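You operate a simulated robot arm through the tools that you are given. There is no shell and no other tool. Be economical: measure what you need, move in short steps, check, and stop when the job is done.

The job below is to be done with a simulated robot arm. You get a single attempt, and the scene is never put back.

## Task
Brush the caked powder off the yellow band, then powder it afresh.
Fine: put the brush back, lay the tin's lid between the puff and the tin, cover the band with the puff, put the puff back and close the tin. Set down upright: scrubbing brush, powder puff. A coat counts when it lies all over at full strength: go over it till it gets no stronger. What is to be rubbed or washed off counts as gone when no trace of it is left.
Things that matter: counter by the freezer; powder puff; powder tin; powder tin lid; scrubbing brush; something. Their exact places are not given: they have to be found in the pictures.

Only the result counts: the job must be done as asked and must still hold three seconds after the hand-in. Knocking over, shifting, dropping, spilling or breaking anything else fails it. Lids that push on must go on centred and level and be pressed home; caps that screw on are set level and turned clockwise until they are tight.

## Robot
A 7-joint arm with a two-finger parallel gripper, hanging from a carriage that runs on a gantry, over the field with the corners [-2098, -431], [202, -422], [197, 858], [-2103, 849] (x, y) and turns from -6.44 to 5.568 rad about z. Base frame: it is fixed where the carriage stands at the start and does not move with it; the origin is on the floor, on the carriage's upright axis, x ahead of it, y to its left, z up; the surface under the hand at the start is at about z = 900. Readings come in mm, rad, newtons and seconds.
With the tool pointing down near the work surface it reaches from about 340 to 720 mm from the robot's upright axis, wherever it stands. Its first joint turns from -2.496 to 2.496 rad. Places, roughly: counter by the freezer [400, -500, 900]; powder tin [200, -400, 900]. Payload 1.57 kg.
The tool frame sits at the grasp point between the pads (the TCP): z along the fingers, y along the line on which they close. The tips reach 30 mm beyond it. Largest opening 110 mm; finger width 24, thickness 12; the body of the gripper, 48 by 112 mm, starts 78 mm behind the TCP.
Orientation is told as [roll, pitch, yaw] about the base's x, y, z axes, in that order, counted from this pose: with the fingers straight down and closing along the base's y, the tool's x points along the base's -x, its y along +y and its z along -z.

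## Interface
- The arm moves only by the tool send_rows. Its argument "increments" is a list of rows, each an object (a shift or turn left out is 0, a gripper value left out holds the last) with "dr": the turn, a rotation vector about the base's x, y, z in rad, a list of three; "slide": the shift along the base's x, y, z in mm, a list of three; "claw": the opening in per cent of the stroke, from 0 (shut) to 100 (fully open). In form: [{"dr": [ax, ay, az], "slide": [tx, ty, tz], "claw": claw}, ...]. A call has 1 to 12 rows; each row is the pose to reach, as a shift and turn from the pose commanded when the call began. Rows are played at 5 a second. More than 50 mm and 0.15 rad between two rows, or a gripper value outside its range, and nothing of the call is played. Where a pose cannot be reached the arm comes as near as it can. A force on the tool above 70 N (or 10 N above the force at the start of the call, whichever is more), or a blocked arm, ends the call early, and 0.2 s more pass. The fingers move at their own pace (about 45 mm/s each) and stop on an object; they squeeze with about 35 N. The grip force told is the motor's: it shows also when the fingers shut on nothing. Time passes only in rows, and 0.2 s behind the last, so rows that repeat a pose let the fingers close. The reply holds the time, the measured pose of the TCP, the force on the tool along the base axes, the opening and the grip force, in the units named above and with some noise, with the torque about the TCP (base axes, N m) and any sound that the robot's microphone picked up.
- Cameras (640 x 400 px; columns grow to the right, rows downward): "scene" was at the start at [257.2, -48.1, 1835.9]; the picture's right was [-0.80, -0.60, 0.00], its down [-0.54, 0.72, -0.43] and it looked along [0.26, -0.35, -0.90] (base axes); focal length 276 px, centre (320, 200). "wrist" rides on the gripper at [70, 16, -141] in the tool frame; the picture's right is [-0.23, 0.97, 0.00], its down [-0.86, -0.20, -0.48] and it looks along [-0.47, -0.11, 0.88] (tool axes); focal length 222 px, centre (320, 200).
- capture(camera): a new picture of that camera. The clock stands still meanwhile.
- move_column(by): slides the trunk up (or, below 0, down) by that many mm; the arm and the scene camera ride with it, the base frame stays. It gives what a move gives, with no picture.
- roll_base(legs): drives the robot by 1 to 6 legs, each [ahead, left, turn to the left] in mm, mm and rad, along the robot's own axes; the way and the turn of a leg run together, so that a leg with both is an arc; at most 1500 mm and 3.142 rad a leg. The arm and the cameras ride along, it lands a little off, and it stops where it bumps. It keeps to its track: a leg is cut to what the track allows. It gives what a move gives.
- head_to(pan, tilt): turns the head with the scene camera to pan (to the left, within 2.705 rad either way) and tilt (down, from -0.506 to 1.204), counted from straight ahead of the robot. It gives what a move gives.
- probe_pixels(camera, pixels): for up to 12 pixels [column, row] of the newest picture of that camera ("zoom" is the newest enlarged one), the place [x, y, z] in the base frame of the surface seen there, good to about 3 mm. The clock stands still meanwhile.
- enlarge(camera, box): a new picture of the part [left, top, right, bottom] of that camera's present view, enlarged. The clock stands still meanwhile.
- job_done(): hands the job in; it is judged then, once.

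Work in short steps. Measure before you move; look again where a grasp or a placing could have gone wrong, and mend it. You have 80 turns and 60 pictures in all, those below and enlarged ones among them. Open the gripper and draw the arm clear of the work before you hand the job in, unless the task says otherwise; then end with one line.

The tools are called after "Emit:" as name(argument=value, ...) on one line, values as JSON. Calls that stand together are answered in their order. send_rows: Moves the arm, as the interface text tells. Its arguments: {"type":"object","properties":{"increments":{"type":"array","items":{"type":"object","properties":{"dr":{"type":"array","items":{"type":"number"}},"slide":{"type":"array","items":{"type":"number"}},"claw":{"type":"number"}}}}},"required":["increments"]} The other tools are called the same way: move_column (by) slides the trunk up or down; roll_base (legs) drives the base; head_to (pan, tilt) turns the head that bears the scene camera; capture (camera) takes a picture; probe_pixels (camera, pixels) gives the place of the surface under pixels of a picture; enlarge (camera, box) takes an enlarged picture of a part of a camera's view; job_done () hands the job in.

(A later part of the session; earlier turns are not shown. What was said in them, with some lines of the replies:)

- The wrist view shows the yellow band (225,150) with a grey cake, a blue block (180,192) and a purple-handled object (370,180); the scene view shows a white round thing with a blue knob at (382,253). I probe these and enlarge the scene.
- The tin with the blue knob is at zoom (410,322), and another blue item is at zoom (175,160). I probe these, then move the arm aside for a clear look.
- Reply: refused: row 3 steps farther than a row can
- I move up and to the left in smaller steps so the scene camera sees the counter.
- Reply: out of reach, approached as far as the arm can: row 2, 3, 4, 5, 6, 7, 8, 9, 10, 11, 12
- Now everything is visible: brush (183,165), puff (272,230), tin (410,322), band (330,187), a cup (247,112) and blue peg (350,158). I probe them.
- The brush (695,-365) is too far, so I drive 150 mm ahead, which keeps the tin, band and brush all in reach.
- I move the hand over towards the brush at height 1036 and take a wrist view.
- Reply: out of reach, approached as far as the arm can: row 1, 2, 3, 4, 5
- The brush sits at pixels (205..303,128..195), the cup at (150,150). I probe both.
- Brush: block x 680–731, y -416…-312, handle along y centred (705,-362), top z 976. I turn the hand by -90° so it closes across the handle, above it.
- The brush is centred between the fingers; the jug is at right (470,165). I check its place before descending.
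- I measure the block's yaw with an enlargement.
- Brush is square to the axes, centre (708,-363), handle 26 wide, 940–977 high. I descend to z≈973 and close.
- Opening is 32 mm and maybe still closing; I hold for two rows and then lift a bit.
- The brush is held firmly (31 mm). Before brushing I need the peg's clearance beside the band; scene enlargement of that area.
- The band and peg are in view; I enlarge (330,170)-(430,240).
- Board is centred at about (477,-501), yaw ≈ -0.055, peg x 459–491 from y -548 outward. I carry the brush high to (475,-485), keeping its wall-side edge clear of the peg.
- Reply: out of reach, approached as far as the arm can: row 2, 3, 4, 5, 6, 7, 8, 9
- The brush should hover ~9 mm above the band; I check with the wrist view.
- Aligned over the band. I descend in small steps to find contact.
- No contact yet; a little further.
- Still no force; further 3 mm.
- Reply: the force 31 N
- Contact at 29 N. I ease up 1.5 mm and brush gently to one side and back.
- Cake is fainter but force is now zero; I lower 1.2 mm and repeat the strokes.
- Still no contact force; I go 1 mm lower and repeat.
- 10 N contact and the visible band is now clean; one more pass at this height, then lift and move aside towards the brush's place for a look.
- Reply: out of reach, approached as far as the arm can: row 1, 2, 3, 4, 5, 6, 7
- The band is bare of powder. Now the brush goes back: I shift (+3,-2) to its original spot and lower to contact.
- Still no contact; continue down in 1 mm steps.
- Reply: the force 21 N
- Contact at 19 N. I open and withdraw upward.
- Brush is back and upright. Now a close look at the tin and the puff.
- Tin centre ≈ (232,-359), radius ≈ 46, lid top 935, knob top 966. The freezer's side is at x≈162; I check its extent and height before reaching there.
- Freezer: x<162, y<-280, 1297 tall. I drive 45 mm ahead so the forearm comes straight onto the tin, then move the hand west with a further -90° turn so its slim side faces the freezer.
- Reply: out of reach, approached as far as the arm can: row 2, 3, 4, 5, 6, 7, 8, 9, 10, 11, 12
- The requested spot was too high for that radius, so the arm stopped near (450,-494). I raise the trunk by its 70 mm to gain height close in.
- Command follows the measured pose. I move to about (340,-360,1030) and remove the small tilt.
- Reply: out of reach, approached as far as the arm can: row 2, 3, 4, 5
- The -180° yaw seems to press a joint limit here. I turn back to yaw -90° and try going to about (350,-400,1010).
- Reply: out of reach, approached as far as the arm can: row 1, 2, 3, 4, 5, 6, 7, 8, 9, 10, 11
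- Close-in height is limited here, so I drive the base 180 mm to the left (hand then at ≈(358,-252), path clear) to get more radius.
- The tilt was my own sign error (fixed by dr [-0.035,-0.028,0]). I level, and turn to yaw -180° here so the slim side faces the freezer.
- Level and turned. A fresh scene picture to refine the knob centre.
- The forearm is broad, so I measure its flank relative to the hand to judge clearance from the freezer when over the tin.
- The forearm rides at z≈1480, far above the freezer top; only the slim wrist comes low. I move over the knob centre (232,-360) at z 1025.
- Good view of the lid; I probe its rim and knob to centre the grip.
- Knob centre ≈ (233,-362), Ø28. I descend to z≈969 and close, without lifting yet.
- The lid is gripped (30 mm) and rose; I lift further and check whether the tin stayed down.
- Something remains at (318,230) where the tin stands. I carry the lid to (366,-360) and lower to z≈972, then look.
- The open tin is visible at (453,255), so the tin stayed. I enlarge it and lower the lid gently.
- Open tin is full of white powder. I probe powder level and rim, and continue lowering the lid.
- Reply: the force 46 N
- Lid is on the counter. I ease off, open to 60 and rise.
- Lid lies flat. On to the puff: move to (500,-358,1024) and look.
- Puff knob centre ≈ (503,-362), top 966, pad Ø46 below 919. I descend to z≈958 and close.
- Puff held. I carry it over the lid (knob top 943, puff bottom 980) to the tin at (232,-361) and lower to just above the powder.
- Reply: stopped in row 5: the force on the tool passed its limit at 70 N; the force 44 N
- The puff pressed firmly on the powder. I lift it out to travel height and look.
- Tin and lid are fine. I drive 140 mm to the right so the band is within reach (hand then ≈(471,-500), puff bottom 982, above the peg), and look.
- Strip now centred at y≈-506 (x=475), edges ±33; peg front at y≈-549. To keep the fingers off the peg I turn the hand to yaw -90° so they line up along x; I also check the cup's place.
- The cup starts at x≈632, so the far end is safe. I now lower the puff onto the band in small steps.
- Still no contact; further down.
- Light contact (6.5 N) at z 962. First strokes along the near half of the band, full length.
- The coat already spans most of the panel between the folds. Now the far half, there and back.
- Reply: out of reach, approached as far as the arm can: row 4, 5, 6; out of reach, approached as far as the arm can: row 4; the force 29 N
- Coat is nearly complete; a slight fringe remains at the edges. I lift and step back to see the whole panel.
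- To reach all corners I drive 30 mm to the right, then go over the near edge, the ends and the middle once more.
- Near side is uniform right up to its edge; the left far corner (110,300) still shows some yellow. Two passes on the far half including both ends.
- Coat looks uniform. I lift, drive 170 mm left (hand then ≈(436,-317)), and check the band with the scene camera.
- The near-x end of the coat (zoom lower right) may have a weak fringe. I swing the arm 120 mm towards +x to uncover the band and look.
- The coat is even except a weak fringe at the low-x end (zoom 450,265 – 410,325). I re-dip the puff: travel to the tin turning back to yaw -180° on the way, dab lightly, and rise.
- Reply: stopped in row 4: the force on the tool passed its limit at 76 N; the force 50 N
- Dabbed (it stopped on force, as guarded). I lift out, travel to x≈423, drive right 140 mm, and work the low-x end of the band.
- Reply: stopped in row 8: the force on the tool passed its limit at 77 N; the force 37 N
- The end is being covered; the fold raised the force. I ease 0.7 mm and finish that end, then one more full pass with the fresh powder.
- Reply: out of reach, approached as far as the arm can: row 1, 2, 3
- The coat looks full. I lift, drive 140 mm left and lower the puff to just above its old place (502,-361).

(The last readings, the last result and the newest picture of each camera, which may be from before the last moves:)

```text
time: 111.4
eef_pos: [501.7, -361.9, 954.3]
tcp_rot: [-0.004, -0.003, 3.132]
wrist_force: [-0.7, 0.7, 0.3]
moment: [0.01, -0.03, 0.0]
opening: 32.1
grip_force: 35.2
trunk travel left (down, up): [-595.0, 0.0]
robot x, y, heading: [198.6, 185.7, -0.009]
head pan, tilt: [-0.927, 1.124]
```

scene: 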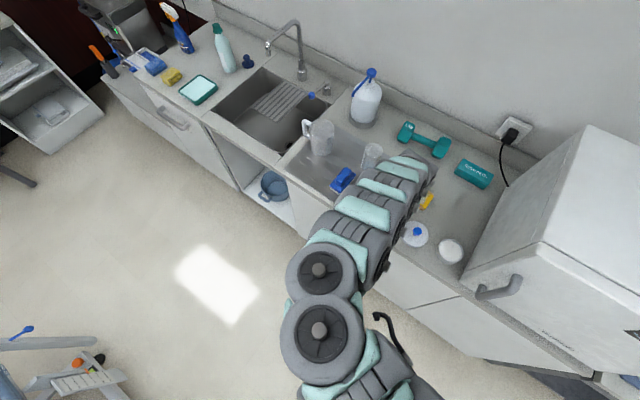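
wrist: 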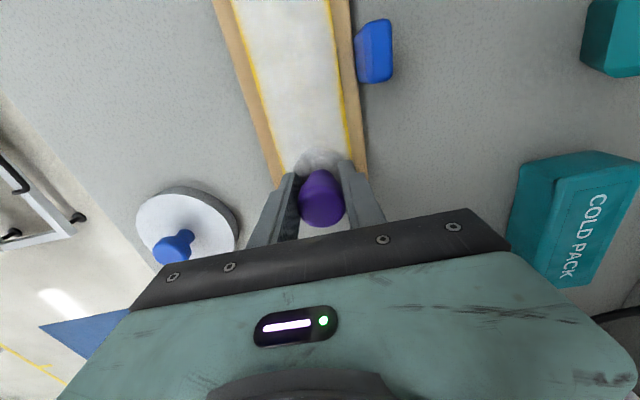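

Just above the counter. I set the puff down (contact ≈949), open, rise, and move over the lid for a look.

Emit:
send_rows(increments=[{"slide": [0, 0, -2], "claw": 0}, {"slide": [0, 0, -3.5]}, {"slide": [0, 0, -4.5]}, {"slide": [0, 0, -5]}])

Emit:
send_rows(increments=[{"slide": [0, 0, 0], "claw": 55}, {"slide": [0, 0, 0], "claw": 55}, {"slide": [0, 0, 0], "claw": 55}, {"slide": [0, 0, 30]}, {"slide": [0, 0, 60]}, {"slide": [0, 0, 75]}, {"slide": [-45, 0, 75]}, {"slide": [-90, 0, 75]}, {"slide": [-135, 0, 75]}, {"slide": [-135, 0, 75]}])

Emit:
capture(camera="wrist")

Emit:
probe_pixels(camera="wrist", pixels=[[270, 150], [353, 140], [312, 110], [312, 188], [300, 160], [322, 160], [311, 150], [311, 170], [285, 5], [285, 30], [260, 20], [310, 20]])

```text
time: 112.4
eef_pos: [503.8, -362.8, 950.9]
tcp_rot: [-0.003, -0.001, 3.131]
wrist_force: [-0.5, -0.1, 3.1]
moment: [-0.05, -0.01, 0.02]
opening: 32.6
grip_force: 34.6
trunk travel left (down, up): [-595.0, 0.0]
robot x, y, heading: [193.3, 185.8, -0.014]
head pan, tilt: [-0.927, 1.124]
```

```text
time: 114.6
eef_pos: [366.8, -363.2, 1024.2]
tcp_rot: [-0.003, -0.003, 3.133]
wrist_force: [0.4, 0.0, -0.2]
moment: [-0.01, -0.04, -0.02]
opening: 60.4
grip_force: 0.1
trunk travel left (down, up): [-595.0, 0.0]
robot x, y, heading: [196.6, 183.0, -0.012]
head pan, tilt: [-0.927, 1.124]
```

```text
8 pictures are left
```

wrist: 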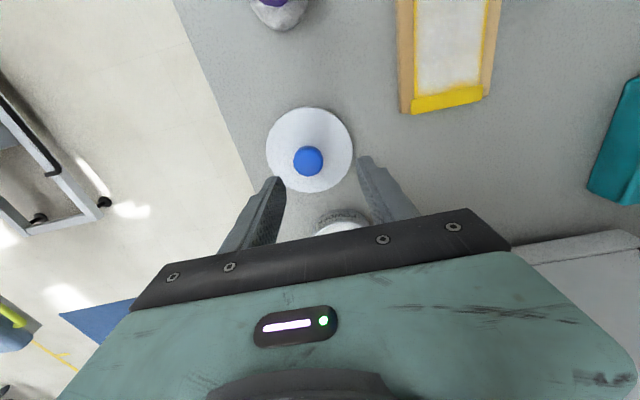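

```text
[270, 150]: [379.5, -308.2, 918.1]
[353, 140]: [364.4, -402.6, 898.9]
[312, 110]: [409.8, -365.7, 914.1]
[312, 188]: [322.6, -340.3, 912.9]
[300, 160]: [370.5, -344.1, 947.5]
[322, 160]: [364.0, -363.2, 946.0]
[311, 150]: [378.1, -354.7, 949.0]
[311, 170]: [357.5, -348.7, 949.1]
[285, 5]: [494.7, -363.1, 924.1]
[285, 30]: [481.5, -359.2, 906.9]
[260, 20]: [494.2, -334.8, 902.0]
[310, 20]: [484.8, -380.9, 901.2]
```

Puff stands upright in its place; lid knob is at ≈(367,-360). I descend, grip the knob, lift, and view the tin with the same enlargement as before to check it hasn't shifted.

Emit:
send_rows(increments=[{"slide": [0, 2, -35], "dr": [0, 0, 0.009]}, {"slide": [0, 2, -65], "dr": [0, 0, 0.009]}, {"slide": [0, 2, -77.5], "dr": [0, 0, 0.009]}, {"slide": [0, 2, -77.5], "dr": [0, 0, 0.009], "claw": 10}, {"slide": [0, 2, -77.5], "dr": [0, 0, 0.009], "claw": 0}, {"slide": [0, 2, -77.5], "dr": [0, 0, 0.009], "claw": 0}, {"slide": [0, 2, -77.5], "dr": [0, 0, 0.009], "claw": 0}, {"slide": [0, 2, -77.5], "dr": [0, 0, 0.009], "claw": 0}, {"slide": [0, 2, -60], "dr": [0, 0, 0.009], "claw": 0}, {"slide": [0, 2, -30], "dr": [0, 0, 0.009], "claw": 0}, {"slide": [0, 2, -10], "dr": [0, 0, 0.009], "claw": 0}])

Emit:
enlarge(camera="scene", box=[425, 230, 485, 280])

Emit:
probe_pixels(camera="zoom", pixels=[[372, 160], [382, 200], [330, 265], [260, 262], [310, 95], [310, 170], [385, 185], [350, 245]])

Emit:
capture(camera="wrist")

```text
time: 117.0
eef_pos: [368.4, -358.6, 1015.8]
tcp_rot: [-0.005, -0.002, -3.141]
wrist_force: [-0.2, 0.2, -0.6]
moment: [-0.02, -0.01, 0.03]
opening: 29.8
grip_force: 35.4
trunk travel left (down, up): [-595.0, 0.0]
robot x, y, heading: [195.6, 183.9, -0.008]
head pan, tilt: [-0.927, 1.124]
```

```text
8.00 times, centred on (455, 255) of scene
```

zoom: 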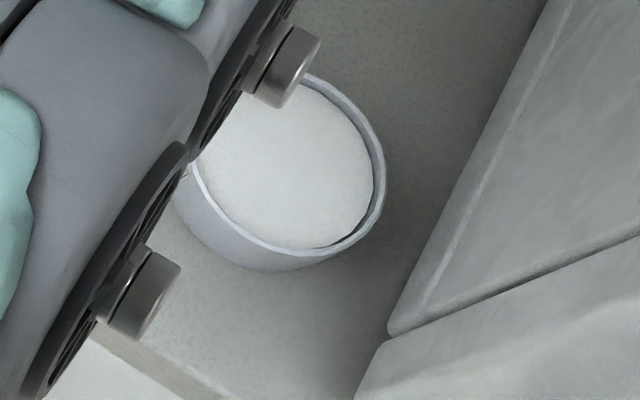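

```text
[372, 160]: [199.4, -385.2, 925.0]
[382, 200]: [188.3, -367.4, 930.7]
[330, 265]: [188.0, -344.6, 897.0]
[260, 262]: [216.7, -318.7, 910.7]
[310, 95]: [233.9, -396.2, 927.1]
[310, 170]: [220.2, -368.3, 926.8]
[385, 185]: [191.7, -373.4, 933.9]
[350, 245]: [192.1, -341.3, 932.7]
```

```text
6 pictures are left
5 turns are left
```

wrist: 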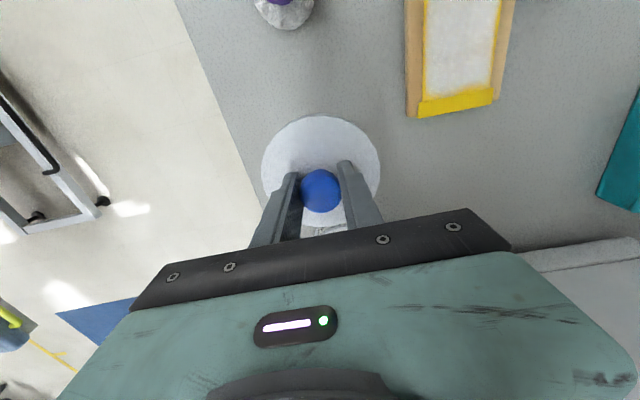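

Tin looks essentially unmoved; I probe its rim points for the exact centre and carry the lid over it at height.

Emit:
probe_pixels(camera="zoom", pixels=[[384, 180], [380, 205], [366, 228], [340, 247], [372, 135], [350, 103], [330, 86], [305, 254], [270, 249], [235, 230], [210, 203], [198, 180]])

Emit:
send_rows(increments=[{"slide": [-45, -1, 0], "claw": 0}, {"slide": [-90, -2, 0]}, {"slide": [-120, -2, 0]}, {"slide": [-135, -2, 0]}, {"slide": [-135, -2, 0]}])

Emit:
capture(camera="wrist")

```text
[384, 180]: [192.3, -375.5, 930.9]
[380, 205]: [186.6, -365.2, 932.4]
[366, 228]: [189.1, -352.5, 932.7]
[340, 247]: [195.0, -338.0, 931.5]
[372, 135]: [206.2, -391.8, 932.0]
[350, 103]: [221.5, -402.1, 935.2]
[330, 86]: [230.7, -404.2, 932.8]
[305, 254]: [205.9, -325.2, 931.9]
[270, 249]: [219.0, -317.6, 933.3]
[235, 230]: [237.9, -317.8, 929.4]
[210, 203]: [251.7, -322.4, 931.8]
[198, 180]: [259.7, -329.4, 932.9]
```

```text
time: 118.2
eef_pos: [233.6, -361.9, 1014.9]
tcp_rot: [-0.003, -0.001, 3.141]
wrist_force: [0.7, -0.6, 0.5]
moment: [-0.02, 0.0, 0.01]
opening: 29.9
grip_force: 34.6
trunk travel left (down, up): [-595.0, 0.0]
robot x, y, heading: [196.4, 182.7, -0.012]
head pan, tilt: [-0.927, 1.124]
```

```text
5 pictures are left
4 turns are left
```

wrist: 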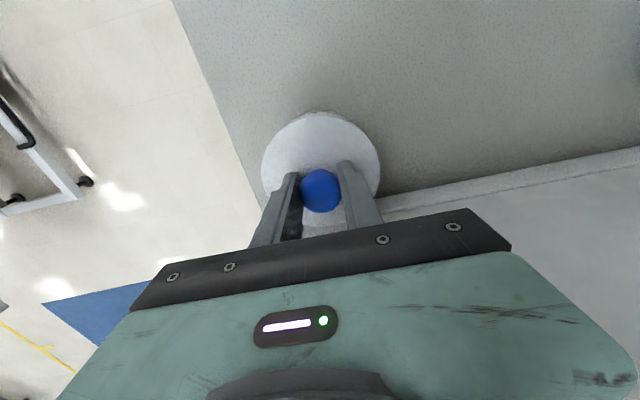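

Rim fit gives the tin centre ≈(232,-360); lid is held as in its first grip. I lower it onto the tin at (233,-361) and press.

Emit:
send_rows(increments=[{"slide": [-0.5, 1, -22], "claw": 0}, {"slide": [-0.5, 1, -34]}, {"slide": [-0.5, 1, -38]}, {"slide": [-0.5, 1, -41]}, {"slide": [-0.5, 1, -44]}, {"slide": [-0.5, 1, -46]}, {"slide": [-0.5, 1, -47]}])

Emit:
send_rows(increments=[{"slide": [0, 0, -1], "claw": 0}, {"slide": [0, 0, -2]}, {"slide": [0, 0, -3]}, {"slide": [0, 0, -4]}, {"slide": [0, 0, -5]}])

Emit:
capture(camera="wrist")

```text
time: 119.8
eef_pos: [232.4, -359.4, 969.2]
tcp_rot: [-0.004, -0.001, 3.14]
wrist_force: [0.5, 0.7, -0.9]
moment: [-0.03, 0.0, 0.01]
opening: 30.0
grip_force: 35.6
trunk travel left (down, up): [-595.0, 0.0]
robot x, y, heading: [198.1, 184.8, -0.012]
head pan, tilt: [-0.927, 1.124]
```

```text
time: 121.0
eef_pos: [231.8, -361.4, 964.0]
tcp_rot: [-0.004, -0.002, 3.139]
wrist_force: [0.9, 21.1, 57.6]
moment: [0.29, 0.0, -0.01]
opening: 30.0
grip_force: 34.8
trunk travel left (down, up): [-595.0, 0.0]
robot x, y, heading: [196.1, 185.1, -0.012]
head pan, tilt: [-0.927, 1.124]
```

```text
4 pictures are left
3 turns are left
```

wrist: 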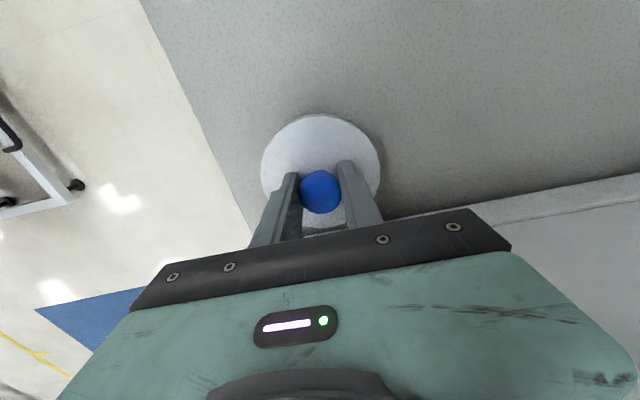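

Seated: no resistance until z≈966, then 58 N of pressing. I ease off, open, rise and probe the lid's level.

Emit:
send_rows(increments=[{"slide": [0, 0, 3]}, {"slide": [0, 0, 3], "claw": 55}, {"slide": [0, 0, 3], "claw": 55}, {"slide": [0, 0, 3], "claw": 55}, {"slide": [0, 0, 30]}, {"slide": [0, 0, 60]}])

Emit:
enlarge(camera="wrist", box=[260, 90, 390, 210])

Emit:
probe_pixels(camera="zoom", pixels=[[175, 215], [440, 190], [310, 75], [310, 335], [225, 120], [400, 290], [312, 245], [395, 110], [215, 295]])

```text
time: 122.4
eef_pos: [232.4, -360.5, 1021.9]
tcp_rot: [-0.003, 0.0, 3.14]
wrist_force: [0.0, 1.0, 1.0]
moment: [-0.02, -0.01, -0.02]
opening: 60.7
grip_force: 0.0
trunk travel left (down, up): [-595.0, 0.0]
robot x, y, heading: [199.5, 184.5, -0.007]
head pan, tilt: [-0.927, 1.124]
```

```text
3.33 times, centred on (325, 150) of wrist
```

zoom: 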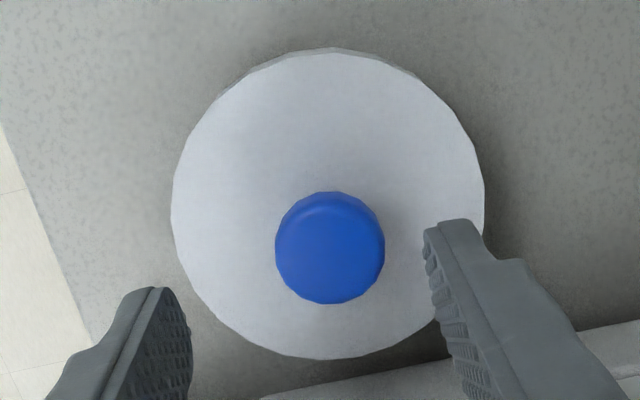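

```text
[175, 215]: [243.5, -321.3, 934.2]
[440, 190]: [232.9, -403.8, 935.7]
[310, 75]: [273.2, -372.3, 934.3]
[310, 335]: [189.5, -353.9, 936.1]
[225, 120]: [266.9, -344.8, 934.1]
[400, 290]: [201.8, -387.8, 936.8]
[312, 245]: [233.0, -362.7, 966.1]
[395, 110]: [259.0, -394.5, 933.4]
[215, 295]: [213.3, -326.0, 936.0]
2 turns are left
```

Lid top is at ~935 and knob at 966 as originally, centred. For safety I press once more on the knob with closed fingers, then retreat upward and away.

Emit:
send_rows(increments=[{"slide": [0, 0, 0], "claw": 0}, {"slide": [0, 0, 0], "claw": 0}, {"slide": [0, 0, 0], "claw": 0}, {"slide": [0, -1.5, 0], "claw": 0}, {"slide": [0, -1.5, -20], "claw": 0}, {"slide": [0, -1.5, -24], "claw": 0}, {"slide": [0, -1.5, -26], "claw": 0}, {"slide": [0, -1.5, -27], "claw": 0}, {"slide": [0, -1.5, -28], "claw": 0}, {"slide": [0, -1.5, -29], "claw": 0}])

Emit:
send_rows(increments=[{"slide": [0, 0, 20]}, {"slide": [0, 0, 30], "claw": 60}, {"slide": [0, 40, 35], "claw": 60}, {"slide": [0, 80, 35], "claw": 60}, {"slide": [20, 120, 35], "claw": 60}, {"slide": [40, 150, 35], "claw": 60}])

Emit:
capture(camera="scene")

```text
time: 124.6
eef_pos: [232.4, -363.5, 997.3]
tcp_rot: [-0.002, -0.002, 3.139]
wrist_force: [2.6, 17.6, 47.9]
moment: [0.5, -0.08, 0.04]
opening: 0.1
grip_force: 21.4
trunk travel left (down, up): [-595.0, 0.0]
robot x, y, heading: [198.9, 186.5, -0.012]
head pan, tilt: [-0.927, 1.124]
```

```text
time: 126.0
eef_pos: [263.1, -258.9, 994.8]
tcp_rot: [-0.003, -0.002, 3.137]
wrist_force: [-0.5, -0.2, -0.2]
moment: [0.0, -0.03, 0.02]
opening: 65.8
grip_force: 0.0
out of reach, approached as far as the arm can: row 5, 6
trunk travel left (down, up): [-595.0, 0.0]
robot x, y, heading: [199.6, 180.7, -0.012]
head pan, tilt: [-0.927, 1.124]
```

```text
2 pictures are left
1 turns are left
```

scene: 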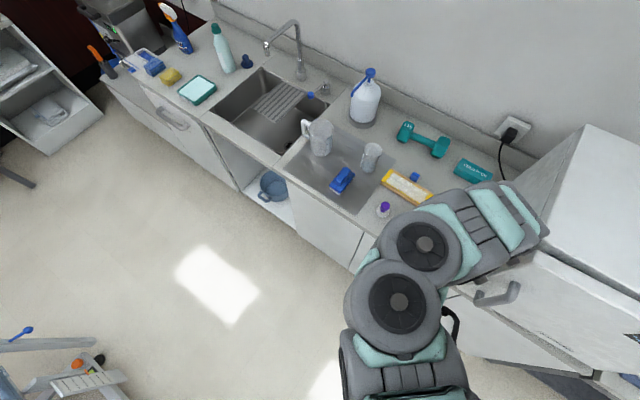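

The scene picture shows the band powdered and the brush and puff upright in place; the lid was pressed home (48 N). The hand is open and clear of the work, so I hand in.

Emit:
job_done()

```text
The job is handed in.
```

I brushed the old powder off the yellow band, powdered it afresh, put the brush and puff back upright, and closed the tin; the job is handed in. Two points I couldn't confirm fully: a thin yellow fringe showed at the edges of the coat, and the board under the band shifted about 3 mm during brushing.
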